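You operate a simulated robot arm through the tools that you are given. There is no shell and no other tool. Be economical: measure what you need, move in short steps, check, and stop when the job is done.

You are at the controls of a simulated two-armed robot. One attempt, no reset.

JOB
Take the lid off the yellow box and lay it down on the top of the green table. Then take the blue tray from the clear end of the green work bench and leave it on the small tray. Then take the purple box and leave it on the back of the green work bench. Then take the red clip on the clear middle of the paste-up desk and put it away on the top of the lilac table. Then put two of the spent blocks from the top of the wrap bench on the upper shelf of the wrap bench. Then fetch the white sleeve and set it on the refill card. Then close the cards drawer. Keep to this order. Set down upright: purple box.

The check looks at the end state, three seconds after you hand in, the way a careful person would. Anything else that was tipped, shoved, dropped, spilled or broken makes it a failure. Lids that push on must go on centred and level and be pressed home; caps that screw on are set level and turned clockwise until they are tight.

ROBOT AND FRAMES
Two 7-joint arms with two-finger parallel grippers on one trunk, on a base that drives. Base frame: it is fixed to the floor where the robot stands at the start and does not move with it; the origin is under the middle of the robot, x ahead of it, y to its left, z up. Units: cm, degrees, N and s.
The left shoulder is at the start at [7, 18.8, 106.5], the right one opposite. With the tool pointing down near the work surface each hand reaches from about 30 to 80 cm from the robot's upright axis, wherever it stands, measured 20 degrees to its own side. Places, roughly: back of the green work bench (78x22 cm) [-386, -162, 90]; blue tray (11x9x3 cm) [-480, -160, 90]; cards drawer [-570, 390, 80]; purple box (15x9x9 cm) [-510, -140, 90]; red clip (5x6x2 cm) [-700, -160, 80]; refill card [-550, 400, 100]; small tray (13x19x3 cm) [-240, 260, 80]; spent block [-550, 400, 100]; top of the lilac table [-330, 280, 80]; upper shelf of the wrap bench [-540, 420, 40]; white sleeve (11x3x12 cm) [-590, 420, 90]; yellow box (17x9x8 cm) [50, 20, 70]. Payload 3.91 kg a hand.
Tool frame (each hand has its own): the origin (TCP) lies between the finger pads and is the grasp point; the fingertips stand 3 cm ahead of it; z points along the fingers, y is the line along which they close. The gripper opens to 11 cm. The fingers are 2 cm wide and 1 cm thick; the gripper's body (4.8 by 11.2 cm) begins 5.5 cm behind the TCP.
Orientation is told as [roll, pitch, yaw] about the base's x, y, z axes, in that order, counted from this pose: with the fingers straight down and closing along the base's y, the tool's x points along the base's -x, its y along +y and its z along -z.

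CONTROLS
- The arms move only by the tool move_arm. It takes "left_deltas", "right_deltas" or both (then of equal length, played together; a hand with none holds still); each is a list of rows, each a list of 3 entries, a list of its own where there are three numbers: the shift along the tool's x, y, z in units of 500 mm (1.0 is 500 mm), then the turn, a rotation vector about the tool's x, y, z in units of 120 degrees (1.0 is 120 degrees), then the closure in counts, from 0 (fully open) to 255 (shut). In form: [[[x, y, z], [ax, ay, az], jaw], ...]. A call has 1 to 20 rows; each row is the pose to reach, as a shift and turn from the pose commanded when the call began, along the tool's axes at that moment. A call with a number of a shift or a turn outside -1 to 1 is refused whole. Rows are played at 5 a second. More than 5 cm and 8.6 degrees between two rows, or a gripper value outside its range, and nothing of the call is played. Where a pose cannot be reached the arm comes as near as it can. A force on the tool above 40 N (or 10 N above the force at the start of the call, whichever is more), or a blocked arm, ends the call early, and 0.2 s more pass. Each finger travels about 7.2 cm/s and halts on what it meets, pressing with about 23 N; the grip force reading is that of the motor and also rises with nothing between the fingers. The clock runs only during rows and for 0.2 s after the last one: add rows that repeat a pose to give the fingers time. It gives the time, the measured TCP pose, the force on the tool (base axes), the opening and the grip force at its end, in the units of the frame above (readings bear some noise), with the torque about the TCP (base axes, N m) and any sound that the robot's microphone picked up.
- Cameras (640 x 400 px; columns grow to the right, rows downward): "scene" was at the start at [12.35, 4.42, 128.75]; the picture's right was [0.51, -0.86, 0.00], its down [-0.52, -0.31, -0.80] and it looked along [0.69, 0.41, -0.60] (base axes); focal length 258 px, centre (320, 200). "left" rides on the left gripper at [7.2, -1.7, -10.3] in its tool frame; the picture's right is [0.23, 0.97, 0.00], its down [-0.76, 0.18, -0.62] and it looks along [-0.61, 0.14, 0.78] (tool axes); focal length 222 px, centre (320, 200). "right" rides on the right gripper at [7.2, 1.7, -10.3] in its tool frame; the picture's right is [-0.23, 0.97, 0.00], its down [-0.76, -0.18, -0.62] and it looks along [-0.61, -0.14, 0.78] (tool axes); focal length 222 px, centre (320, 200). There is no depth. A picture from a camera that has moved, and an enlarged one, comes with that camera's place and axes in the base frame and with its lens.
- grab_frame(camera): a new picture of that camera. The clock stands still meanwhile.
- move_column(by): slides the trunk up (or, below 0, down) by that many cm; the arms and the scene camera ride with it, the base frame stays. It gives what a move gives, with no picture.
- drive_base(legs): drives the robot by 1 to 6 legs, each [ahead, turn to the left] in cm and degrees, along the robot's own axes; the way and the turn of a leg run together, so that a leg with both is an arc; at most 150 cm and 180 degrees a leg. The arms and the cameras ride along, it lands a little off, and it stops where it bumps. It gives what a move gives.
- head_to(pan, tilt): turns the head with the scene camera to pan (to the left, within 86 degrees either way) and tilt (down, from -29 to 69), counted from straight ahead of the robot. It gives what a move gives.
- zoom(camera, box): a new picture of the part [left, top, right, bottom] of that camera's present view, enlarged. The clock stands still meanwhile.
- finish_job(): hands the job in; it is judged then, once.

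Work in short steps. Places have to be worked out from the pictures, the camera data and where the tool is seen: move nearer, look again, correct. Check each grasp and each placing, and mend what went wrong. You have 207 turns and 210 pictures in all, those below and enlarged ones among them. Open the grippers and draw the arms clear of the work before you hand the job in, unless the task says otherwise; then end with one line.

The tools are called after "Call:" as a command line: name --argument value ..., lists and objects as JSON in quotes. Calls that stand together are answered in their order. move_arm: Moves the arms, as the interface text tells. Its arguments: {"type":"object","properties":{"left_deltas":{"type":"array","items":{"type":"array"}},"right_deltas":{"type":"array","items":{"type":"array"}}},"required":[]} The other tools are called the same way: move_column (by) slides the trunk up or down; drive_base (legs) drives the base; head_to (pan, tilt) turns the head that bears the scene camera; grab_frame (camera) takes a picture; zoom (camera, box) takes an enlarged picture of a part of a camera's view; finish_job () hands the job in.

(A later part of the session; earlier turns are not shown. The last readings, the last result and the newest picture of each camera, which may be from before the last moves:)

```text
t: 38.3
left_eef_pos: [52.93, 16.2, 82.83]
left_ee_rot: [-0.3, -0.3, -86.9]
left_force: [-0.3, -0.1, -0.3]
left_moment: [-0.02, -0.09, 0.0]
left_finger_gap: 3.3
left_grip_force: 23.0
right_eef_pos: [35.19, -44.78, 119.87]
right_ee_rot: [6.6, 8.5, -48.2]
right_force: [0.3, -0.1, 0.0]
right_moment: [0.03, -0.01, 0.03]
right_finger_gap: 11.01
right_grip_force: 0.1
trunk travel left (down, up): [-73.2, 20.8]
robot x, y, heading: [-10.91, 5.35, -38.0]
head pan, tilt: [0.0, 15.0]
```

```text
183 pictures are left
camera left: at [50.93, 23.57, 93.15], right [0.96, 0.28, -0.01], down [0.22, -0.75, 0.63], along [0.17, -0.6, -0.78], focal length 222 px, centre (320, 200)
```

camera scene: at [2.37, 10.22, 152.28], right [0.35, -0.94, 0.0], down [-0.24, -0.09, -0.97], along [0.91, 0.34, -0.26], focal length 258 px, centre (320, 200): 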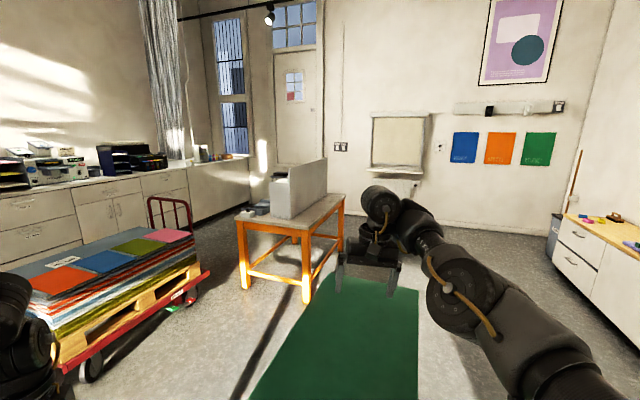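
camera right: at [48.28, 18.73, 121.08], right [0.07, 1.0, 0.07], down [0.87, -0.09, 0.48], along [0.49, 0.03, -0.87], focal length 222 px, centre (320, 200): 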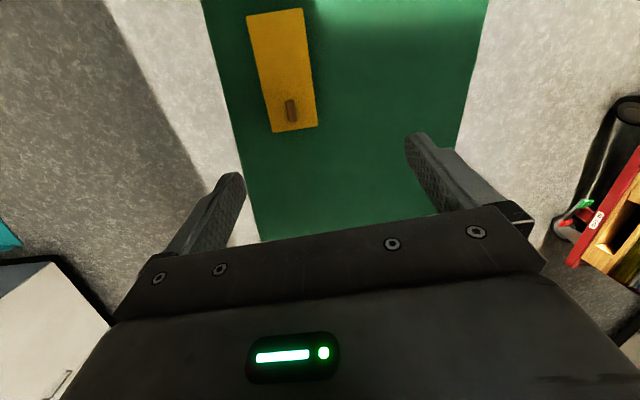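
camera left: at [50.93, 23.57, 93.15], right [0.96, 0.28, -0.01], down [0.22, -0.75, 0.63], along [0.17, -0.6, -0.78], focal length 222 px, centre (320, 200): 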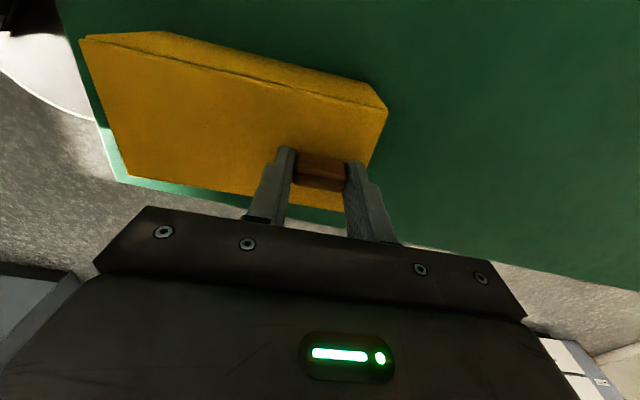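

Knob gripped at 3.3 cm. Lifting slowly.

Call:
move_arm --left_deltas '[[[0, 0, -0.02], [0, 0, 0], 255], [[0, 0, -0.05], [0, 0, 0], 255], [[0, 0, -0.1], [0, 0, 0], 255], [[0, 0, -0.16], [0, 0, 0], 255], [[0, 0, -0.22], [0, 0, 0], 255], [[0, 0, -0.22], [0, 0, 0], 255]]'

Call:
grab_frame --camera "left"

Call:
head_to --pan 45 --tilt 40

Call:
grab_frame --camera "scene"

```text
t: 39.7
left_eef_pos: [53.11, 16.32, 93.71]
left_ee_rot: [-0.4, -0.3, -86.9]
left_force: [0.0, -0.6, 0.4]
left_moment: [-0.02, -0.02, 0.03]
left_finger_gap: 0.01
left_grip_force: 23.1
right_eef_pos: [35.24, -44.93, 119.74]
right_ee_rot: [6.6, 8.6, -48.3]
right_force: [0.5, -0.5, -0.8]
right_moment: [0.01, 0.06, 0.01]
right_finger_gap: 10.99
right_grip_force: 0.0
trunk travel left (down, up): [-73.2, 20.8]
robot x, y, heading: [-10.69, 5.26, -37.9]
head pan, tilt: [0.0, 15.0]
```

```text
182 pictures are left
camera left: at [51.07, 23.55, 104.15], right [0.96, 0.28, -0.01], down [0.22, -0.75, 0.63], along [0.17, -0.6, -0.78], focal length 222 px, centre (320, 200)
```

left: 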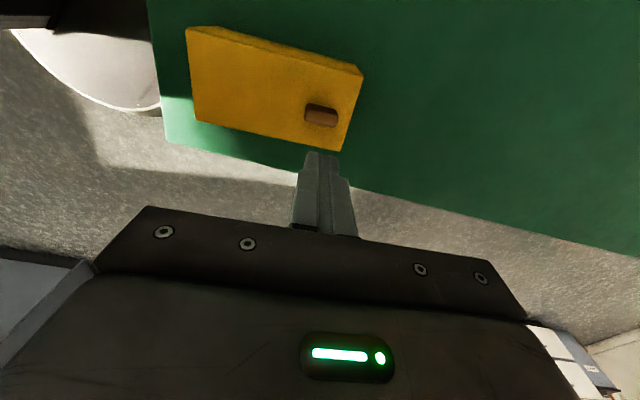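

```text
t: 40.8
left_eef_pos: [53.12, 16.55, 93.86]
left_ee_rot: [-0.3, -0.4, -87.0]
left_force: [0.4, 0.7, 0.1]
left_moment: [0.02, 0.02, -0.02]
left_finger_gap: 0.02
left_grip_force: 23.1
right_eef_pos: [35.27, -44.84, 119.67]
right_ee_rot: [6.6, 8.5, -48.3]
right_force: [-0.4, 0.0, 0.1]
right_moment: [0.02, 0.01, 0.03]
right_finger_gap: 11.01
right_grip_force: 0.2
trunk travel left (down, up): [-73.2, 20.8]
robot x, y, heading: [-10.89, 4.96, -38.1]
head pan, tilt: [45.0, 40.0]
```

```text
181 pictures are left
camera scene: at [1.49, 3.04, 144.04], right [0.12, -0.99, 0.0], down [-0.64, -0.08, -0.77], along [0.76, 0.09, -0.64], focal length 258 px, centre (320, 200)
```

scene: 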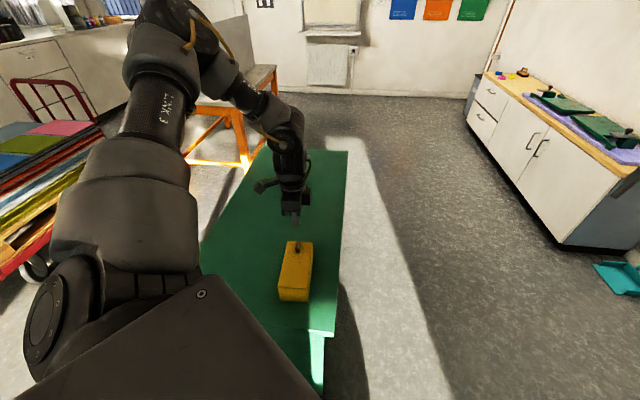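

The grip slid off; the lid stayed in place. I lower the trunk 6 cm for more downward room and zoom on the knob/lid seam.

Call:
move_column --by -6

Call:
zoom --camera "left" --box '[140, 0, 420, 175]'

```text
t: 41.8
left_eef_pos: [53.09, 16.3, 87.82]
left_ee_rot: [-0.3, -0.4, -86.9]
left_force: [-0.2, 0.2, -0.5]
left_moment: [-0.02, 0.01, -0.02]
left_finger_gap: 0.0
left_grip_force: 22.3
right_eef_pos: [35.13, -44.77, 113.84]
right_ee_rot: [6.7, 8.5, -48.2]
right_force: [0.4, 0.1, 1.8]
right_moment: [0.0, 0.01, 0.02]
right_finger_gap: 11.0
right_grip_force: 0.1
trunk travel left (down, up): [-67.2, 26.8]
robot x, y, heading: [-10.66, 5.08, -37.9]
head pan, tilt: [45.0, 40.0]
```

```text
2.29 times, centred on (280, 88) of left
camera zoom: at [51.02, 23.56, 98.17], right [0.96, 0.28, -0.01], down [0.22, -0.75, 0.63], along [0.17, -0.6, -0.78], focal length 508 px, centre (411, 457)
```

zoom: 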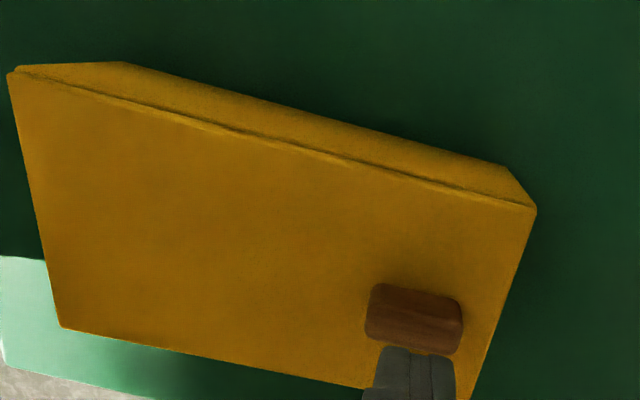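

Now open to about 5.5 cm and descend slowly to feel the lid top.

Call:
move_arm --left_deltas '[[[0, 0, 0], [0, 0, 0], 128], [[0.002, 0, 0.04], [0, 0, 0], 128], [[0.002, 0, 0.08], [0, 0, 0], 128], [[0.002, 0, 0.094], [0, 0, 0], 128], [[0.002, 0, 0.1], [0, 0, 0], 128], [[0.002, 0, 0.105], [0, 0, 0], 128], [[0.002, 0, 0.11], [0, 0, 0], 128], [[0.002, 0, 0.114], [0, 0, 0], 128]]'

Call:
grab_frame --camera "left"

```text
t: 43.7
left_eef_pos: [53.02, 16.25, 82.6]
left_ee_rot: [0.2, -0.3, -87.0]
left_force: [-3.8, 4.9, 24.9]
left_moment: [0.2, 0.72, -0.14]
left_finger_gap: 5.47
left_grip_force: 0.0
right_eef_pos: [34.98, -44.73, 114.02]
right_ee_rot: [6.8, 8.3, -48.1]
right_force: [-0.5, -0.3, -0.2]
right_moment: [0.01, -0.01, 0.01]
right_finger_gap: 11.01
right_grip_force: 0.0
trunk travel left (down, up): [-67.2, 26.8]
robot x, y, heading: [-10.71, 5.24, -37.7]
head pan, tilt: [45.0, 40.0]
stopped in row 8 (left hand): the force on the tool passed its limit at 43 N (the readings are from after the stop); the commanded pose is now the measured one
```

```text
179 pictures are left
camera left: at [50.87, 23.52, 92.9], right [0.96, 0.28, 0.0], down [0.22, -0.75, 0.63], along [0.18, -0.6, -0.78], focal length 222 px, centre (320, 200)
```

left: 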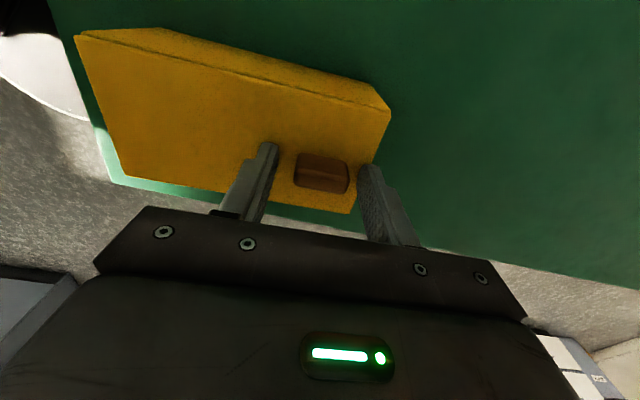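

Tips rest on the lid. Close, then lift only a few mm and read the force.

Call:
move_arm --left_deltas '[[[0, 0, -0.002], [0, 0, 0], 128], [[0, 0, -0.002], [0, 0, 0], 255], [[0, 0, -0.002], [0, 0, 0], 255], [[0, 0, -0.002], [0, 0, 0], 255], [[0, 0, -0.004], [0, 0, 0], 255], [[0, 0, -0.008], [0, 0, 0], 255], [[0, 0, -0.012], [0, 0, 0], 255]]'

Call:
zoom --camera "left" --box '[180, 80, 420, 230]'

```text
t: 45.3
left_eef_pos: [53.13, 16.41, 82.75]
left_ee_rot: [-0.2, -0.3, -87.0]
left_force: [0.2, 0.1, -0.8]
left_moment: [-0.01, -0.07, 0.01]
left_finger_gap: 3.3
left_grip_force: 23.1
right_eef_pos: [35.34, -44.78, 113.73]
right_ee_rot: [6.6, 8.5, -48.1]
right_force: [0.0, 0.8, -0.2]
right_moment: [0.01, 0.0, -0.05]
right_finger_gap: 11.0
right_grip_force: 0.1
trunk travel left (down, up): [-67.2, 26.8]
robot x, y, heading: [-11.01, 5.08, -38.0]
head pan, tilt: [45.0, 40.0]
```

```text
2.67 times, centred on (300, 155) of left
camera zoom: at [51.02, 23.59, 93.12], right [0.96, 0.28, 0.0], down [0.22, -0.75, 0.63], along [0.17, -0.6, -0.78], focal length 592 px, centre (373, 320)
```

zoom: 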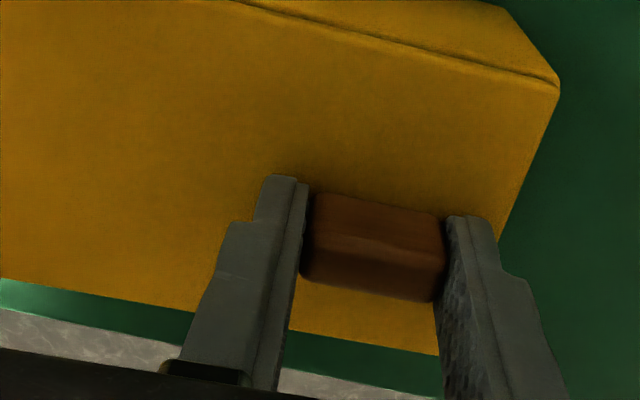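

Grip looks good. Lifting another centimetre slowly.

Call:
move_arm --left_deltas '[[[0, 0, -0.004], [0, 0, 0], 255], [[0, 0, -0.008], [0, 0, 0], 255], [[0, 0, -0.012], [0, 0, 0], 255], [[0, 0, -0.016], [0, 0, 0], 255], [[0, 0, -0.016], [0, 0, 0], 255]]'

Call:
zoom --camera "left" --box '[60, 20, 420, 245]'

```text
t: 46.5
left_eef_pos: [53.24, 16.28, 83.6]
left_ee_rot: [0.0, -0.4, -86.8]
left_force: [0.4, 0.5, -1.0]
left_moment: [-0.01, -0.1, 0.03]
left_finger_gap: 3.29
left_grip_force: 23.2
right_eef_pos: [35.16, -44.87, 113.77]
right_ee_rot: [6.6, 8.5, -48.1]
right_force: [0.4, 0.4, -0.2]
right_moment: [-0.02, 0.0, 0.01]
right_finger_gap: 11.0
right_grip_force: 0.2
trunk travel left (down, up): [-67.2, 26.8]
robot x, y, heading: [-10.58, 5.24, -37.8]
head pan, tilt: [45.0, 40.0]
```

```text
1.78 times, centred on (240, 132) of left
camera zoom: at [51.12, 23.51, 94.0], right [0.96, 0.28, 0.0], down [0.22, -0.75, 0.63], along [0.17, -0.6, -0.78], focal length 395 px, centre (462, 320)
```

zoom: 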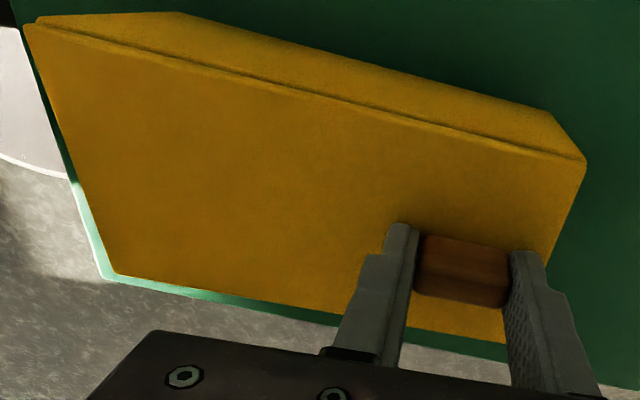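

Seems to be lifting (‑1 N). Continue gently upward another 6 cm.

Call:
move_arm --left_deltas '[[[0, 0, -0.005], [0, 0, 0], 255], [[0, 0, -0.012], [0, 0, 0], 255], [[0, 0, -0.02], [0, 0, 0], 255], [[0, 0, -0.03], [0, 0, 0], 255], [[0, 0, -0.04], [0, 0, 0], 255], [[0, 0, -0.05], [0, 0, 0], 255], [[0, 0, -0.06], [0, 0, 0], 255], [[0, 0, -0.07], [0, 0, 0], 255], [[0, 0, -0.08], [0, 0, 0], 255], [[0, 0, -0.09], [0, 0, 0], 255], [[0, 0, -0.1], [0, 0, 0], 255], [[0, 0, -0.106], [0, 0, 0], 255], [[0, 0, -0.11], [0, 0, 0], 255]]'

Call:
grab_frame --camera "left"

Call:
zoom --camera "scene" --box '[200, 140, 400, 320]'

```text
t: 49.3
left_eef_pos: [53.25, 16.51, 89.04]
left_ee_rot: [0.1, -0.4, -86.9]
left_force: [0.6, -0.2, -2.5]
left_moment: [0.04, -0.1, -0.01]
left_finger_gap: 3.29
left_grip_force: 22.7
right_eef_pos: [35.18, -44.8, 113.64]
right_ee_rot: [6.6, 8.5, -48.0]
right_force: [0.4, 0.4, -0.7]
right_moment: [-0.01, 0.02, 0.01]
right_finger_gap: 10.98
right_grip_force: 0.1
trunk travel left (down, up): [-67.2, 26.8]
robot x, y, heading: [-11.12, 5.25, -38.0]
head pan, tilt: [45.0, 40.0]
```

```text
176 pictures are left
camera left: at [51.17, 23.62, 99.48], right [0.96, 0.28, 0.0], down [0.22, -0.75, 0.63], along [0.17, -0.6, -0.78], focal length 222 px, centre (320, 200)
```

left: 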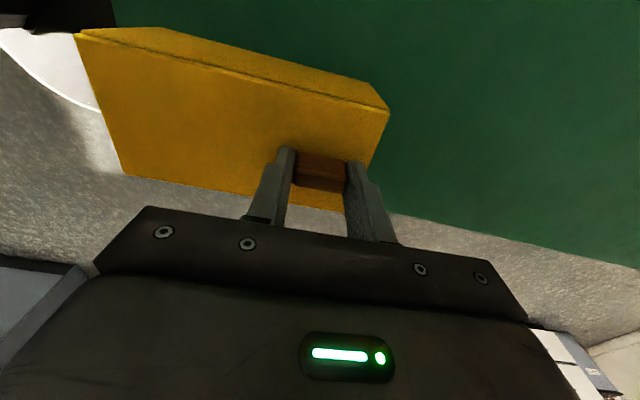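

```text
2.22 times, centred on (300, 230) of scene
camera zoom: at [1.5, 3.07, 138.03], right [0.12, -0.99, 0.0], down [-0.64, -0.08, -0.77], along [0.76, 0.09, -0.64], focal length 573 px, centre (364, 133)
```

zoom: 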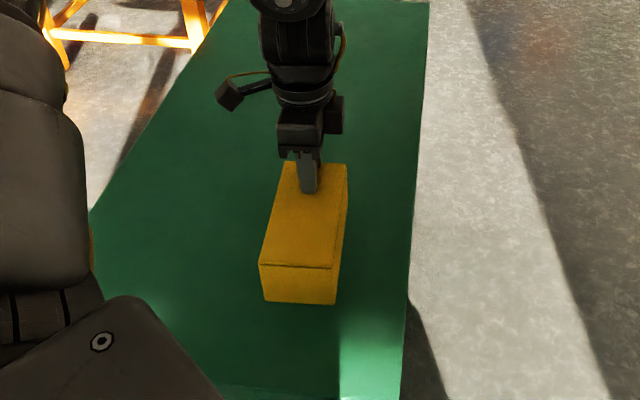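

The whole box came up with the lid, so the lid is a friction fit; I must hold the body with the other hand. First I put the box back down gently where it was.

Call:
move_arm --left_deltas '[[[0.002, 0.002, 0.01], [0, 0, 0], 255], [[0.002, 0.002, 0.025], [0, 0, 0], 255], [[0.002, 0.002, 0.04], [0, 0, 0], 255], [[0.002, 0.002, 0.055], [0, 0, 0], 255], [[0.002, 0.002, 0.07], [0, 0, 0], 255], [[0.002, 0.002, 0.085], [0, 0, 0], 255], [[0.002, 0.002, 0.1], [0, 0, 0], 255], [[0.002, 0.002, 0.11], [0, 0, 0], 255], [[0.002, 0.002, 0.116], [0, 0, 0], 255], [[0.002, 0.002, 0.121], [0, 0, 0], 255], [[0.002, 0.002, 0.125], [0, 0, 0], 255]]'

```text
t: 51.7
left_eef_pos: [53.48, 16.42, 82.83]
left_ee_rot: [0.0, -0.4, -87.0]
left_force: [-1.0, -0.6, -1.2]
left_moment: [-0.01, -0.04, -0.03]
left_finger_gap: 3.31
left_grip_force: 23.0
right_eef_pos: [35.21, -44.77, 113.75]
right_ee_rot: [6.6, 8.5, -48.2]
right_force: [0.6, 0.3, 1.5]
right_moment: [-0.03, 0.0, -0.02]
right_finger_gap: 11.0
right_grip_force: 0.0
trunk travel left (down, up): [-67.2, 26.8]
robot x, y, heading: [-10.97, 5.08, -37.8]
head pan, tilt: [45.0, 40.0]
```

Nearly down; lower a touch more, open, and rise clear.

Call:
move_arm --left_deltas '[[[0, 0, 0.003], [0, 0, 0], 255], [[0, 0, 0.006], [0, 0, 0], 255], [[0, 0, 0.006], [0, 0, 0], 180], [[0, 0, 0.004], [0, 0, 0], 100], [[0, 0, 0.0], [0, 0, 0], 60], [[0, 0, -0.04], [0, 0, 0], 40], [[0, 0, -0.12], [0, 0, 0], 0], [[0, 0, -0.2], [0, 0, 0], 0], [[0, 0, -0.28], [0, 0, 0], 0], [[0, 0, -0.36], [0, 0, 0], 0], [[0, 0, -0.4], [0, 0, 0], 0]]'

Call:
head_to --pan 38 --tilt 30

Call:
grab_frame --camera "scene"

```text
t: 54.1
left_eef_pos: [53.55, 16.7, 103.05]
left_ee_rot: [0.0, -0.3, -86.9]
left_force: [-0.2, 0.2, 0.7]
left_moment: [0.04, 0.01, -0.01]
left_finger_gap: 10.98
left_grip_force: 0.1
right_eef_pos: [35.19, -44.81, 113.8]
right_ee_rot: [6.6, 8.4, -48.1]
right_force: [-0.2, 0.0, 0.6]
right_moment: [-0.01, -0.01, -0.03]
right_finger_gap: 11.03
right_grip_force: 0.0
trunk travel left (down, up): [-67.2, 26.8]
robot x, y, heading: [-10.8, 4.7, -37.9]
head pan, tilt: [45.0, 40.0]
```

```text
t: 54.8
left_eef_pos: [53.48, 16.55, 103.06]
left_ee_rot: [0.0, -0.4, -86.9]
left_force: [0.0, 1.1, -0.1]
left_moment: [0.02, 0.02, 0.0]
left_finger_gap: 11.01
left_grip_force: 0.2
right_eef_pos: [35.24, -44.75, 113.88]
right_ee_rot: [6.5, 8.5, -48.1]
right_force: [0.0, 0.3, 0.5]
right_moment: [0.0, -0.02, -0.01]
right_finger_gap: 11.0
right_grip_force: 0.0
trunk travel left (down, up): [-67.2, 26.8]
robot x, y, heading: [-10.84, 5.25, -38.1]
head pan, tilt: [38.0, 30.0]
```

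```text
174 pictures are left
camera scene: at [2.1, 2.04, 139.57], right [0.0, -1.0, 0.0], down [-0.5, 0.0, -0.87], along [0.87, 0.0, -0.5], focal length 258 px, centre (320, 200)
```

scene: 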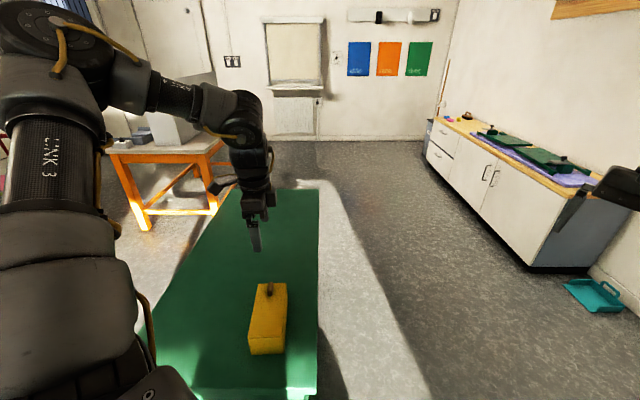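

Plan: drive to the right side of the table, facing it, so left hand can hold the near end and right hand pull the knob. Driving with room to spare.

Call:
drive_base --legs '[[0, -32], [45, 0], [0, 60], [42, 0]]'

```text
t: 63.8
left_eef_pos: [98.64, -6.72, 103.08]
left_ee_rot: [0.1, -0.4, -61.1]
left_force: [0.3, -0.1, 0.0]
left_moment: [-0.03, 0.0, 0.0]
left_finger_gap: 11.02
left_grip_force: 0.0
right_eef_pos: [109.02, -69.9, 113.76]
right_ee_rot: [6.7, 8.6, -22.3]
right_force: [-0.4, 0.4, 0.2]
right_moment: [0.01, 0.01, -0.02]
right_finger_gap: 10.99
right_grip_force: 0.0
trunk travel left (down, up): [-67.2, 26.8]
robot x, y, heading: [46.02, -44.97, -12.0]
head pan, tilt: [38.0, 30.0]
```

Arrived; turn left to face the table.

Call:
drive_base --legs '[[0, 102]]'

Call:
head_to --pan 0 --tilt 35

Call:
grab_frame --camera "scene"

```text
t: 68.5
left_eef_pos: [-2.57, -1.14, 103.14]
left_ee_rot: [0.0, -0.4, 40.6]
left_force: [-0.4, 0.6, 0.2]
left_moment: [-0.03, -0.01, 0.0]
left_finger_gap: 11.0
left_grip_force: 0.1
right_eef_pos: [57.3, 21.78, 113.81]
right_ee_rot: [6.7, 8.6, 79.4]
right_force: [-0.3, -0.2, -0.1]
right_moment: [0.02, 0.02, 0.03]
right_finger_gap: 11.01
right_grip_force: 0.0
trunk travel left (down, up): [-67.2, 26.8]
robot x, y, heading: [45.88, -44.92, 89.4]
head pan, tilt: [38.0, 30.0]
```

```text
t: 69.5
left_eef_pos: [-2.6, -1.19, 103.16]
left_ee_rot: [0.0, -0.4, 40.7]
left_force: [-0.2, -0.1, -0.2]
left_moment: [0.0, 0.03, 0.02]
left_finger_gap: 10.98
left_grip_force: 0.0
right_eef_pos: [57.32, 21.79, 113.91]
right_ee_rot: [6.6, 8.4, 79.3]
right_force: [-0.3, 1.0, 0.9]
right_moment: [-0.03, 0.01, 0.0]
right_finger_gap: 10.98
right_grip_force: 0.1
trunk travel left (down, up): [-67.2, 26.8]
robot x, y, heading: [45.51, -45.24, 89.6]
head pan, tilt: [0.0, 35.0]
```

```text
173 pictures are left
camera scene: at [45.7, -31.39, 138.79], right [1.0, -0.01, 0.0], down [0.0, -0.57, -0.82], along [0.01, 0.82, -0.57], focal length 258 px, centre (320, 200)
```

scene: 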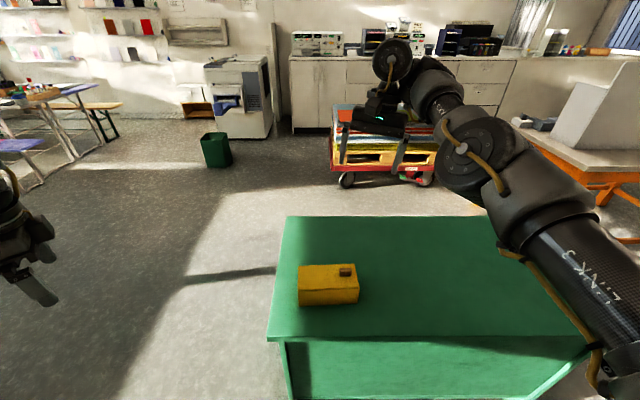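

Good view of the box. I pull the right hand back and up to restore a better elbow posture, levelling it.

Call:
move_arm --right_deltas '[[[0.06, 0.01, -0.03], [0.01, -0.012, -0.015], 0], [[0.12, 0.02, -0.06], [0.02, -0.024, -0.03], 0], [[0.19, 0.03, -0.1], [0.03, -0.036, -0.045], 0], [[0.26, 0.04, -0.14], [0.04, -0.048, -0.06], 0], [[0.33, 0.05, -0.16], [0.05, -0.06, -0.075], 0], [[0.4, 0.06, -0.16], [0.055, -0.07, -0.089], 0], [[0.42, 0.06, -0.16], [0.055, -0.07, -0.089], 0]]'

Call:
grab_frame --camera "scene"

```text
t: 71.1
left_eef_pos: [-2.57, -1.05, 103.07]
left_ee_rot: [0.0, -0.4, 40.6]
left_force: [1.1, -0.2, 0.3]
left_moment: [-0.01, -0.02, -0.04]
left_finger_gap: 11.01
left_grip_force: 0.1
right_eef_pos: [49.77, 7.61, 129.26]
right_ee_rot: [0.5, -0.4, 89.6]
right_force: [0.9, -0.1, 0.7]
right_moment: [-0.01, 0.01, 0.03]
right_finger_gap: 10.99
right_grip_force: 0.1
right hand out of reach, approached as far as the arm can: row 2, 3, 4, 5, 6, 7
trunk travel left (down, up): [-67.2, 26.8]
robot x, y, heading: [45.94, -45.56, 89.5]
head pan, tilt: [0.0, 35.0]
```

```text
172 pictures are left
camera scene: at [45.77, -31.35, 138.79], right [1.0, -0.01, 0.0], down [0.0, -0.57, -0.82], along [0.01, 0.82, -0.57], focal length 258 px, centre (320, 200)
```

scene: 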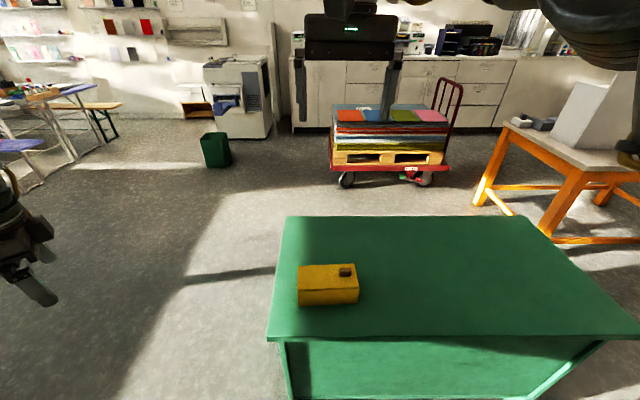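

The right arm is elbow-up and level again. Now lower it straight to test.

Call:
move_arm --right_deltas '[[[-0.01, -0.02, 0.08], [0, 0, 0], 0], [[-0.02, -0.04, 0.16], [0, 0, 0], 0], [[-0.03, -0.06, 0.24], [0, 0, 0], 0], [[-0.04, -0.07, 0.32], [0, 0, 0], 0], [[-0.05, -0.07, 0.38], [0, 0, 0], 0]]'

Call:
grab_frame --camera "scene"

```text
t: 72.3
left_eef_pos: [-2.67, -1.17, 103.24]
left_ee_rot: [0.1, -0.4, 40.7]
left_force: [0.7, 0.3, -0.3]
left_moment: [-0.02, -0.02, -0.02]
left_finger_gap: 10.98
left_grip_force: 0.0
right_eef_pos: [50.08, 15.88, 119.37]
right_ee_rot: [0.7, -0.5, 89.5]
right_force: [0.8, 0.4, -0.4]
right_moment: [0.01, 0.01, 0.01]
right_finger_gap: 11.01
right_grip_force: 0.0
right hand out of reach, approached as far as the arm can: row 1, 2, 3, 4, 5
trunk travel left (down, up): [-67.2, 26.8]
robot x, y, heading: [45.84, -45.42, 89.3]
head pan, tilt: [0.0, 35.0]
```

```text
171 pictures are left
camera scene: at [45.71, -31.5, 138.81], right [1.0, -0.01, 0.0], down [0.0, -0.57, -0.82], along [0.01, 0.82, -0.57], focal length 258 px, centre (320, 200)
```

scene: 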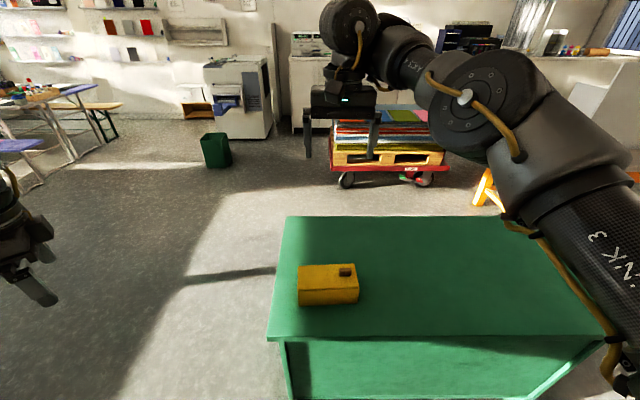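

Elbow dropped forward again. I move the right hand outboard (mirror of left's start) to see if the elbow comes up as on the left.

Call:
move_arm --right_deltas '[[[0.035, -0.07, -0.01], [0, 0, 0], 0], [[0.07, -0.14, -0.02], [0, 0, 0], 0], [[0.105, -0.21, -0.02], [0, 0, 0], 0], [[0.14, -0.28, -0.02], [0, 0, 0], 0], [[0.18, -0.35, -0.02], [0, 0, 0], 0], [[0.21, -0.42, 0], [0, 0, 0], 0], [[0.245, -0.49, 0.02], [0, 0, 0], 0], [[0.28, -0.56, 0.04], [0, 0, 0], 0], [[0.315, -0.63, 0.06], [0, 0, 0], 0], [[0.35, -0.7, 0.08], [0, 0, 0], 0], [[0.385, -0.77, 0.1], [0, 0, 0], 0], [[0.42, -0.84, 0.12], [0, 0, 0], 0]]'

Call:
head_to --pan -45 --tilt 25

Call:
grab_frame --camera "scene"

```text
t: 74.9
left_eef_pos: [-2.66, -1.12, 102.93]
left_ee_rot: [0.1, -0.3, 40.6]
left_force: [0.2, -0.9, 0.0]
left_moment: [-0.02, -0.03, 0.01]
left_finger_gap: 11.02
left_grip_force: 0.2
right_eef_pos: [60.96, 9.82, 130.78]
right_ee_rot: [1.7, -0.2, 89.5]
right_force: [-0.7, 0.5, 0.1]
right_moment: [0.0, 0.0, -0.04]
right_finger_gap: 10.99
right_grip_force: 0.1
right hand out of reach, approached as far as the arm can: row 1, 2, 3, 4, 5, 6, 7, 8, 9, 10, 11, 12
trunk travel left (down, up): [-67.2, 26.8]
robot x, y, heading: [45.7, -45.31, 89.8]
head pan, tilt: [0.0, 35.0]
```

```text
t: 76.0
left_eef_pos: [-2.57, -1.19, 103.07]
left_ee_rot: [0.1, -0.4, 40.6]
left_force: [-0.7, -0.2, -0.1]
left_moment: [-0.01, 0.02, 0.0]
left_finger_gap: 11.01
left_grip_force: 0.1
right_eef_pos: [60.98, 9.79, 130.79]
right_ee_rot: [1.8, -0.2, 89.4]
right_force: [-0.3, 0.4, 0.2]
right_moment: [0.0, 0.02, -0.02]
right_finger_gap: 10.99
right_grip_force: 0.2
trunk travel left (down, up): [-67.2, 26.8]
robot x, y, heading: [46.1, -45.2, 89.3]
head pan, tilt: [-45.0, 25.0]
```

```text
170 pictures are left
camera scene: at [52.19, -33.71, 140.37], right [0.7, -0.71, 0.0], down [-0.3, -0.3, -0.91], along [0.64, 0.64, -0.42], focal length 258 px, centre (320, 200)
```

scene: 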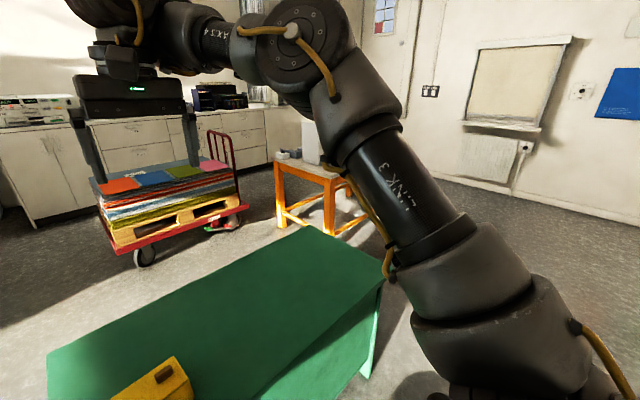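

The arm seems wound up at a joint limit. I unwind the hand yaw (clockwise) while holding position.

Call:
move_arm --right_deltas '[[[0, 0, 0], [0, 0, 0.068], 0], [[0, 0, 0], [0, 0, 0.136], 0], [[0, 0, 0], [0, 0, 0.204], 0], [[0, 0, 0], [0, 0, 0.272], 0], [[0, 0, 0], [0, 0, 0.34], 0], [[0, 0, 0], [0, 0, 0.408], 0], [[0, 0, 0], [0, 0, 0.476], 0], [[0, 0, 0], [0, 0, 0.476], 0]]'

Call:
grab_frame --camera "scene"

```text
t: 77.8
left_eef_pos: [-2.54, -1.24, 103.1]
left_ee_rot: [0.0, -0.4, 40.6]
left_force: [0.9, -0.2, 0.0]
left_moment: [-0.01, 0.01, 0.01]
left_finger_gap: 10.99
left_grip_force: 0.0
right_eef_pos: [59.8, 10.3, 131.13]
right_ee_rot: [1.0, 0.5, 32.3]
right_force: [0.9, -0.3, -0.1]
right_moment: [-0.02, 0.0, 0.0]
right_finger_gap: 11.01
right_grip_force: 0.0
right hand out of reach, approached as far as the arm can: row 1
trunk travel left (down, up): [-67.2, 26.8]
robot x, y, heading: [46.14, -45.1, 89.7]
head pan, tilt: [-45.0, 25.0]
```

```text
169 pictures are left
camera scene: at [52.22, -33.73, 140.37], right [0.7, -0.71, 0.0], down [-0.3, -0.3, -0.91], along [0.65, 0.64, -0.42], focal length 258 px, centre (320, 200)
```

scene: 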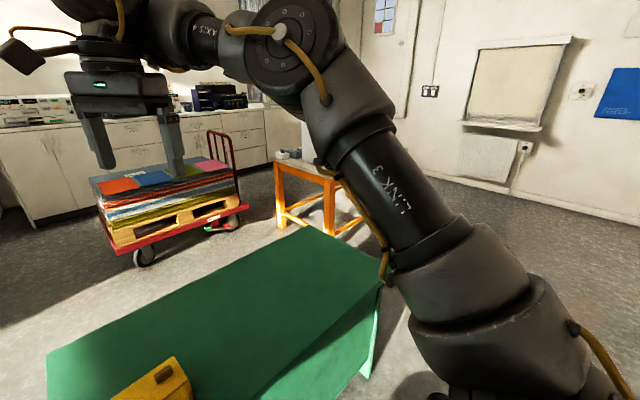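

Freed. Now test the right hand going down with this yaw.

Call:
move_arm --right_deltas '[[[0, 0, 0.08], [0, 0, 0], 0], [[0, 0, 0.16], [0, 0, 0], 0], [[0, 0, 0.24], [0, 0, 0], 0], [[0, 0, 0.32], [0, 0, 0], 0], [[0, 0, 0.4], [0, 0, 0], 0], [[0, 0, 0.48], [0, 0, 0], 0]]'

Call:
grab_frame --camera "scene"

```text
t: 79.2
left_eef_pos: [-2.52, -0.82, 102.94]
left_ee_rot: [-0.2, -0.2, 40.5]
left_force: [-0.5, 0.3, -0.7]
left_moment: [-0.1, 0.01, -0.02]
left_finger_gap: 11.0
left_grip_force: 0.1
right_eef_pos: [53.96, 20.56, 111.44]
right_ee_rot: [2.2, 5.4, 32.5]
right_force: [0.7, 0.8, -0.1]
right_moment: [-0.08, 0.0, 0.03]
right_finger_gap: 11.0
right_grip_force: 0.1
right hand out of reach, approached as far as the arm can: row 1, 2, 3, 4, 5, 6
trunk travel left (down, up): [-67.2, 26.8]
robot x, y, heading: [45.71, -45.37, 89.8]
head pan, tilt: [-45.0, 25.0]
```

```text
168 pictures are left
camera scene: at [52.23, -33.17, 140.32], right [0.7, -0.71, 0.0], down [-0.3, -0.3, -0.9], along [0.64, 0.63, -0.43], focal length 258 px, centre (320, 200)
```

scene: 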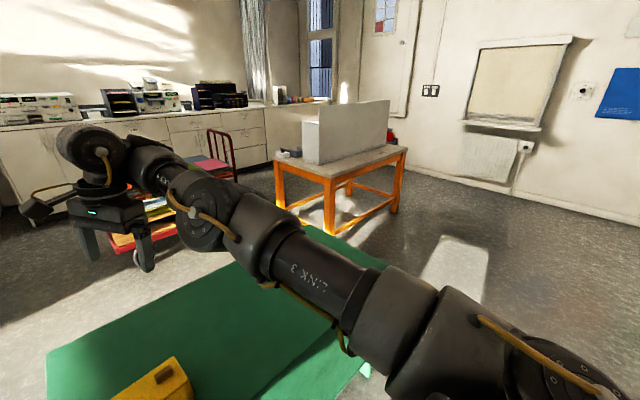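

I pull the right hand far back toward the body (its early pose), which should force the elbow up/out.

Call:
move_arm --right_deltas '[[[0, -0.02, -0.08], [0.009, -0.022, 0], 0], [[0.0, -0.05, -0.16], [0.018, -0.045, 0], 0], [[0.01, -0.1, -0.24], [0.018, -0.045, 0], 0], [[0.02, -0.17, -0.3], [0.018, -0.045, 0], 0], [[0.03, -0.25, -0.33], [0.018, -0.045, 0], 0], [[0.04, -0.33, -0.34], [0.018, -0.045, 0], 0], [[0.06, -0.41, -0.35], [0.018, -0.045, 0], 0], [[0.08, -0.49, -0.35], [0.018, -0.045, 0], 0], [[0.1, -0.57, -0.34], [0.018, -0.045, 0], 0], [[0.1, -0.65, -0.33], [0.018, -0.045, 0], 0]]'

Call:
grab_frame --camera "scene"

```text
t: 81.4
left_eef_pos: [-2.41, -1.33, 103.32]
left_ee_rot: [0.3, -0.5, 40.5]
left_force: [-0.2, 0.6, 1.3]
left_moment: [0.02, 0.02, 0.0]
left_finger_gap: 10.99
left_grip_force: 0.1
right_eef_pos: [67.65, -9.79, 138.58]
right_ee_rot: [0.0, 0.1, 32.4]
right_force: [0.1, -1.0, 0.2]
right_moment: [0.06, 0.0, -0.01]
right_finger_gap: 11.01
right_grip_force: 0.0
right hand out of reach, approached as far as the arm can: row 1, 2, 3, 4, 5, 6, 7, 8, 9, 10
trunk travel left (down, up): [-67.2, 26.8]
robot x, y, heading: [45.71, -45.2, 89.4]
head pan, tilt: [-45.0, 25.0]
```

```text
167 pictures are left
camera scene: at [52.35, -34.01, 140.39], right [0.7, -0.71, 0.0], down [-0.3, -0.29, -0.91], along [0.64, 0.64, -0.42], focal length 258 px, centre (320, 200)
```

scene: 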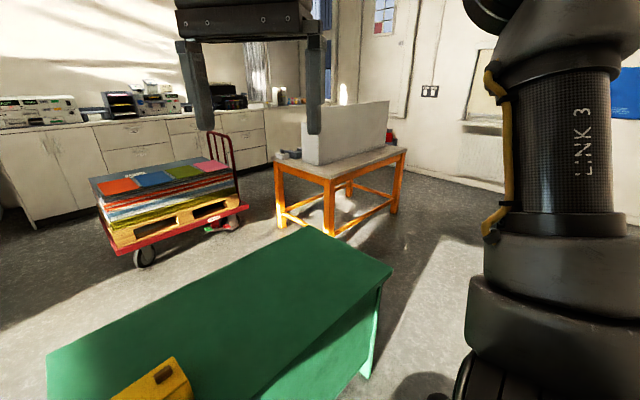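

Upper arm is now vertical, elbow up. From here I move the hand outboard and down.

Call:
move_arm --right_deltas '[[[-0.07, -0.03, 0.0], [0, 0, -0.02], 0], [[-0.14, -0.06, 0.02], [0, 0, -0.06], 0], [[-0.21, -0.09, 0.05], [0, 0, -0.12], 0], [[-0.28, -0.13, 0.09], [0, 0, -0.18], 0], [[-0.35, -0.16, 0.14], [0, 0, -0.24], 0], [[-0.41, -0.19, 0.2], [0, 0, -0.3], 0], [[-0.45, -0.21, 0.27], [0, 0, -0.36], 0], [[-0.45, -0.21, 0.34], [0, 0, -0.42], 0], [[-0.45, -0.21, 0.4], [0, 0, -0.48], 0]]'

Call:
grab_frame --camera "scene"

```text
t: 83.4
left_eef_pos: [-2.55, -1.22, 103.02]
left_ee_rot: [0.0, -0.3, 40.6]
left_force: [0.0, 0.6, 0.1]
left_moment: [-0.01, -0.01, 0.01]
left_finger_gap: 11.02
left_grip_force: 0.1
right_eef_pos: [68.14, -10.14, 138.42]
right_ee_rot: [0.7, 0.7, 87.4]
right_force: [-1.0, -0.1, 0.1]
right_moment: [-0.03, -0.02, 0.01]
right_finger_gap: 11.01
right_grip_force: 0.1
right hand out of reach, approached as far as the arm can: row 1, 2, 3, 4, 5, 6, 7, 8, 9
trunk travel left (down, up): [-67.2, 26.8]
robot x, y, heading: [45.59, -45.18, 89.4]
head pan, tilt: [-45.0, 25.0]
```

```text
166 pictures are left
camera scene: at [52.25, -33.71, 140.37], right [0.7, -0.71, 0.0], down [-0.3, -0.3, -0.91], along [0.65, 0.64, -0.42], focal length 258 px, centre (320, 200)
```

scene: 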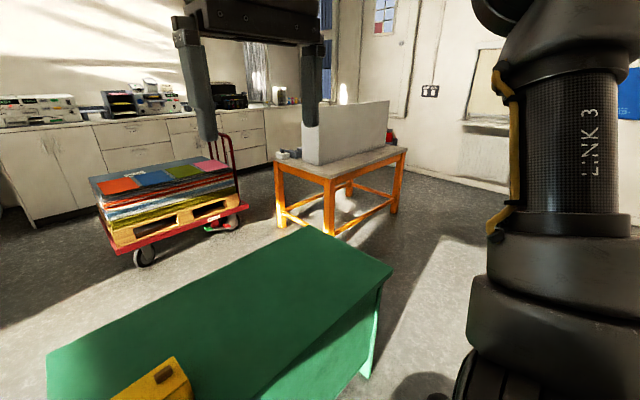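

I test small single-axis moves to find the free directions.

Call:
move_arm --right_deltas '[[[0, -0.08, 0], [0, 0, 0], 0], [[0, -0.16, 0], [0, 0, 0], 0]]'

Call:
move_arm --right_deltas '[[[-0.08, 0, 0.05], [0, 0, 0], 0], [[-0.16, 0, 0.1], [0, 0, 0], 0]]'

```text
t: 84.0
left_eef_pos: [-2.53, -1.23, 103.1]
left_ee_rot: [0.1, -0.5, 40.5]
left_force: [0.7, -1.0, 0.4]
left_moment: [-0.03, -0.01, 0.0]
left_finger_gap: 11.01
left_grip_force: 0.1
right_eef_pos: [68.76, -11.49, 139.34]
right_ee_rot: [0.7, 0.9, 87.3]
right_force: [0.7, -0.3, -0.2]
right_moment: [-0.04, 0.02, 0.01]
right_finger_gap: 11.02
right_grip_force: 0.0
right hand out of reach, approached as far as the arm can: row 1, 2
trunk travel left (down, up): [-67.2, 26.8]
robot x, y, heading: [45.94, -45.3, 89.5]
head pan, tilt: [-45.0, 25.0]
```

```text
t: 84.6
left_eef_pos: [-2.71, -0.97, 102.94]
left_ee_rot: [-0.2, -0.4, 40.5]
left_force: [0.2, 0.4, 0.3]
left_moment: [-0.05, 0.0, 0.0]
left_finger_gap: 11.01
left_grip_force: 0.0
right_eef_pos: [66.19, -3.64, 137.21]
right_ee_rot: [0.8, 1.2, 87.3]
right_force: [-0.1, -1.3, -0.3]
right_moment: [0.02, 0.02, 0.0]
right_finger_gap: 10.98
right_grip_force: 0.0
right hand out of reach, approached as far as the arm can: row 1, 2
trunk travel left (down, up): [-67.2, 26.8]
robot x, y, heading: [45.71, -45.16, 89.5]
head pan, tilt: [-45.0, 25.0]
```

The shoulder joint seems flipped at its limit; passing the upper arm backward through vertical should free it. I pull the hand further in.

Call:
move_arm --right_deltas '[[[0.07, -0.01, 0], [0, 0, 0], 0], [[0.14, -0.03, 0], [0, 0, 0], 0], [[0.21, -0.05, 0], [0, 0, 0], 0], [[0.28, -0.08, 0], [0, 0, 0], 0], [[0.35, -0.12, 0], [0, 0, 0], 0], [[0.4, -0.18, 0], [0, 0, 0], 0], [[0.42, -0.26, 0], [0, 0, 0], 0], [[0.42, -0.34, 0], [0, 0, 0], 0], [[0.42, -0.42, 0], [0, 0, 0], 0]]'

Call:
grab_frame --camera "scene"

```text
t: 86.6
left_eef_pos: [-2.46, -1.29, 103.2]
left_ee_rot: [0.1, -0.4, 40.5]
left_force: [-1.2, -0.3, -0.5]
left_moment: [0.0, -0.02, 0.0]
left_finger_gap: 11.0
left_grip_force: 0.0
right_eef_pos: [74.54, -31.82, 134.24]
right_ee_rot: [0.7, 0.8, 87.4]
right_force: [-0.2, -0.2, -0.1]
right_moment: [-0.01, 0.03, -0.01]
right_finger_gap: 11.0
right_grip_force: 0.0
right hand out of reach, approached as far as the arm can: row 1, 2, 3, 4, 5, 6, 7, 8, 9
trunk travel left (down, up): [-67.2, 26.8]
robot x, y, heading: [45.45, -45.23, 89.6]
head pan, tilt: [-45.0, 25.0]
```

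```text
165 pictures are left
camera scene: at [52.43, -33.73, 140.36], right [0.7, -0.71, 0.0], down [-0.3, -0.3, -0.91], along [0.64, 0.64, -0.42], focal length 258 px, centre (320, 200)
```

scene: 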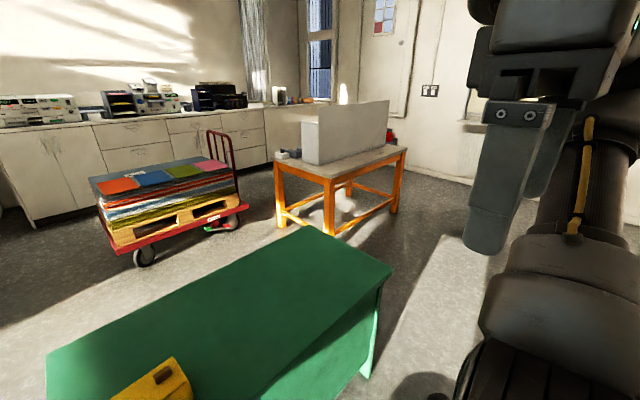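

Moving outboard worked. Continue outboard, then forward.

Call:
move_arm --right_deltas '[[[0.0, -0.08, 0], [0, 0, 0], 0], [[0, -0.16, 0], [0, 0, 0], 0], [[0, -0.24, 0], [0, 0, 0], 0], [[-0.05, -0.3, 0], [0, 0, 0], 0], [[-0.12, -0.34, 0], [0, 0, 0], 0], [[-0.2, -0.36, 0], [0, 0, 0], 0], [[-0.28, -0.36, 0.02], [0, 0, 0], 0], [[-0.36, -0.36, 0.06], [0, 0, 0], 0], [[-0.44, -0.36, 0.12], [0, 0, 0], 0], [[-0.52, -0.36, 0.18], [0, 0, 0], 0]]'

Call:
grab_frame --camera "scene"

```text
t: 87.7
left_eef_pos: [-2.39, -1.19, 103.09]
left_ee_rot: [0.0, -0.3, 40.6]
left_force: [-0.1, 0.4, 0.4]
left_moment: [0.02, 0.02, 0.0]
left_finger_gap: 10.98
left_grip_force: 0.1
right_eef_pos: [78.37, -34.98, 130.91]
right_ee_rot: [0.9, 0.7, 86.8]
right_force: [-1.9, 1.5, 14.9]
right_moment: [-0.17, -0.89, 0.04]
right_finger_gap: 10.9
right_grip_force: 0.1
right hand out of reach, approached as far as the arm can: row 1, 2, 3, 4, 5
trunk travel left (down, up): [-67.2, 26.8]
robot x, y, heading: [46.25, -45.3, 89.8]
head pan, tilt: [-45.0, 25.0]
stopped in row 5 (right hand): the force on the tool passed its limit at 94 N (the readings are from after the stop); the commanded pose is now the measured one
```

```text
164 pictures are left
camera scene: at [52.3, -33.71, 140.37], right [0.7, -0.71, 0.0], down [-0.3, -0.3, -0.91], along [0.65, 0.64, -0.42], focal length 258 px, centre (320, 200)
```

scene: 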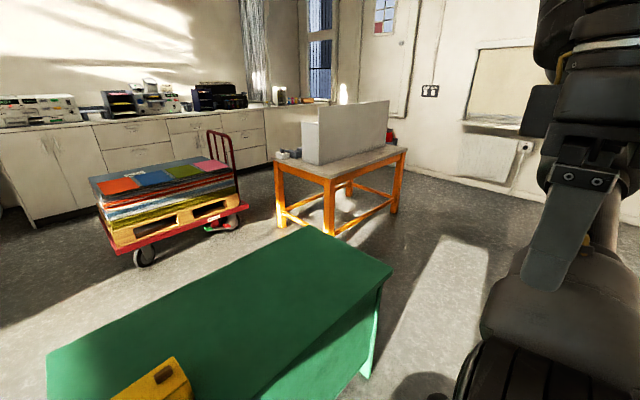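

A fingertip touched its own shoulder. I raise first, then go outboard and forward.

Call:
move_arm --right_deltas '[[[0.0, 0.0, -0.06], [0, 0, 0], 0], [[0, 0, -0.14], [0, 0, 0], 0], [[0, -0.04, -0.22], [0, 0, 0], 0], [[0, -0.12, -0.26], [0, 0, 0], 0], [[0, -0.2, -0.26], [0, 0, 0], 0], [[0, -0.28, -0.26], [0, 0, 0], 0], [[0, -0.36, -0.26], [0, 0, 0], 0], [[-0.08, -0.4, -0.24], [0, 0, 0], 0], [[-0.16, -0.42, -0.22], [0, 0, 0], 0], [[-0.24, -0.42, -0.2], [0, 0, 0], 0], [[-0.32, -0.42, -0.16], [0, 0, 0], 0], [[-0.4, -0.42, -0.12], [0, 0, 0], 0]]'

Call:
grab_frame --camera "scene"

```text
t: 90.3
left_eef_pos: [-2.54, -1.16, 103.14]
left_ee_rot: [0.0, -0.4, 40.5]
left_force: [-0.3, 0.0, 0.8]
left_moment: [0.0, 0.0, -0.03]
left_finger_gap: 11.0
left_grip_force: 0.1
right_eef_pos: [77.43, -33.89, 130.93]
right_ee_rot: [0.9, 0.5, 86.8]
right_force: [-3.4, 1.4, 33.9]
right_moment: [-0.34, -2.08, 0.14]
right_finger_gap: 10.84
right_grip_force: 0.1
right hand out of reach, approached as far as the arm can: row 1, 2, 3, 4, 5, 6, 7, 8, 9, 10, 11, 12
trunk travel left (down, up): [-67.2, 26.8]
robot x, y, heading: [46.21, -44.87, 89.9]
head pan, tilt: [-45.0, 25.0]
```

```text
163 pictures are left
camera scene: at [52.22, -33.75, 140.37], right [0.7, -0.71, 0.0], down [-0.3, -0.3, -0.91], along [0.65, 0.64, -0.42], focal length 258 px, centre (320, 200)
```

scene: 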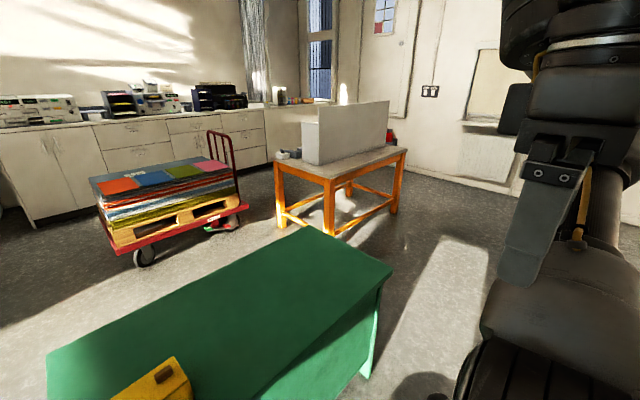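

The right arm is jammed on itself; I bring it forward again. New plan: right arm (elbow-low) holds the box with a horizontal tool, left pulls the knob.

Call:
move_arm --right_deltas '[[[-0.02, 0.05, -0.02], [0, 0, 0], 0], [[-0.08, 0.1, -0.06], [0, 0, 0], 0], [[-0.16, 0.14, -0.1], [0, 0, 0], 0], [[-0.24, 0.18, -0.1], [0, 0, 0], 0], [[-0.32, 0.2, -0.1], [0, 0, 0], 0], [[-0.4, 0.22, -0.1], [0, 0, 0], 0], [[-0.48, 0.24, -0.1], [0, 0, 0], 0], [[-0.56, 0.26, -0.1], [0, 0, 0], 0], [[-0.64, 0.28, -0.1], [0, 0, 0], 0], [[-0.72, 0.3, -0.1], [0, 0, 0], 0]]'

Call:
grab_frame --camera "scene"

```text
t: 92.5
left_eef_pos: [-2.64, -0.99, 102.92]
left_ee_rot: [-0.2, -0.3, 40.6]
left_force: [-0.2, -0.2, -0.8]
left_moment: [-0.03, -0.01, 0.02]
left_finger_gap: 11.01
left_grip_force: 0.0
right_eef_pos: [64.09, 2.45, 136.31]
right_ee_rot: [1.1, 0.9, 86.7]
right_force: [0.1, 0.5, -0.9]
right_moment: [0.01, -0.02, 0.01]
right_finger_gap: 11.01
right_grip_force: 0.0
right hand out of reach, approached as far as the arm can: row 2, 3, 4, 5, 6, 7, 8, 9, 10
trunk travel left (down, up): [-67.2, 26.8]
robot x, y, heading: [45.83, -45.02, 89.2]
head pan, tilt: [-45.0, 25.0]
```

```text
162 pictures are left
camera scene: at [52.07, -33.49, 140.36], right [0.7, -0.71, 0.0], down [-0.3, -0.3, -0.91], along [0.65, 0.64, -0.42], focal length 258 px, centre (320, 200)
```

scene: 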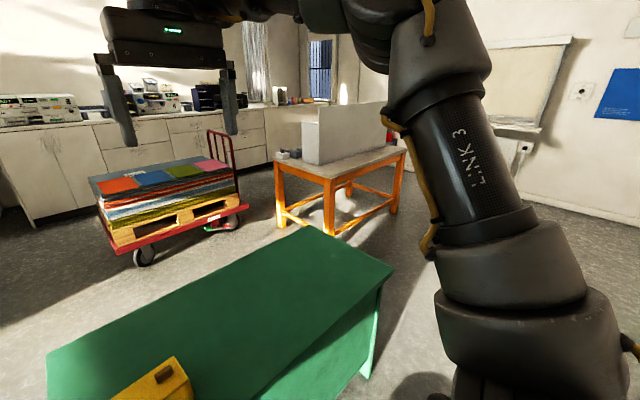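

Now I tilt the right tool to point forward horizontally, advancing a bit.

Call:
move_arm --right_deltas '[[[-0.03, 0, 0], [0, -0.068, 0], 0], [[-0.06, 0, 0], [0, -0.136, 0], 0], [[-0.09, 0, 0], [0, -0.204, 0], 0], [[-0.12, 0, 0], [0, -0.272, 0], 0], [[-0.15, 0, 0], [0, -0.34, 0], 0], [[-0.18, 0, 0], [0, -0.408, 0], 0], [[-0.21, 0, 0.02], [0, -0.476, 0], 0], [[-0.24, 0, 0.04], [0, -0.544, 0], 0], [[-0.27, 0, 0.06], [0, -0.612, 0], 0], [[-0.3, 0, 0.1], [0, -0.68, 0], 0], [[-0.3, 0, 0.14], [0, -0.7, 0], 0]]'

Call:
grab_frame --camera "scene"

```text
t: 94.9
left_eef_pos: [-2.58, -1.25, 102.94]
left_ee_rot: [0.0, -0.4, 40.6]
left_force: [0.1, 0.5, 0.6]
left_moment: [0.0, 0.01, 0.01]
left_finger_gap: 10.99
left_grip_force: 0.1
right_eef_pos: [58.26, 15.44, 146.04]
right_ee_rot: [9.9, -37.7, 86.3]
right_force: [0.0, -0.3, -0.9]
right_moment: [0.01, -0.01, 0.0]
right_finger_gap: 11.03
right_grip_force: 0.0
right hand out of reach, approached as far as the arm can: row 1, 2, 3, 4, 5, 6, 7, 8, 9, 10, 11
trunk travel left (down, up): [-67.2, 26.8]
robot x, y, heading: [45.84, -45.07, 89.7]
head pan, tilt: [-45.0, 25.0]
```

```text
161 pictures are left
camera scene: at [52.21, -33.71, 140.37], right [0.7, -0.71, 0.0], down [-0.3, -0.3, -0.91], along [0.65, 0.64, -0.42], focal length 258 px, centre (320, 200)
```

scene: 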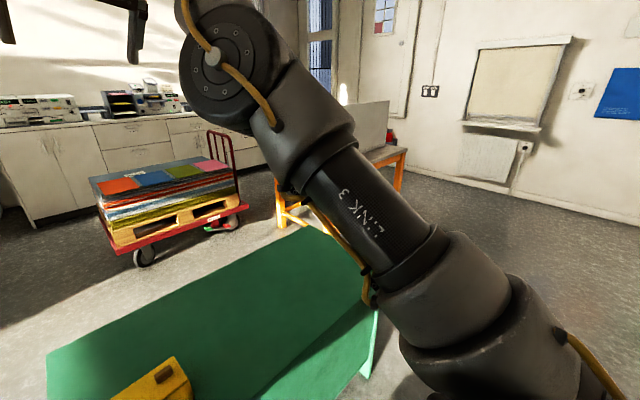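

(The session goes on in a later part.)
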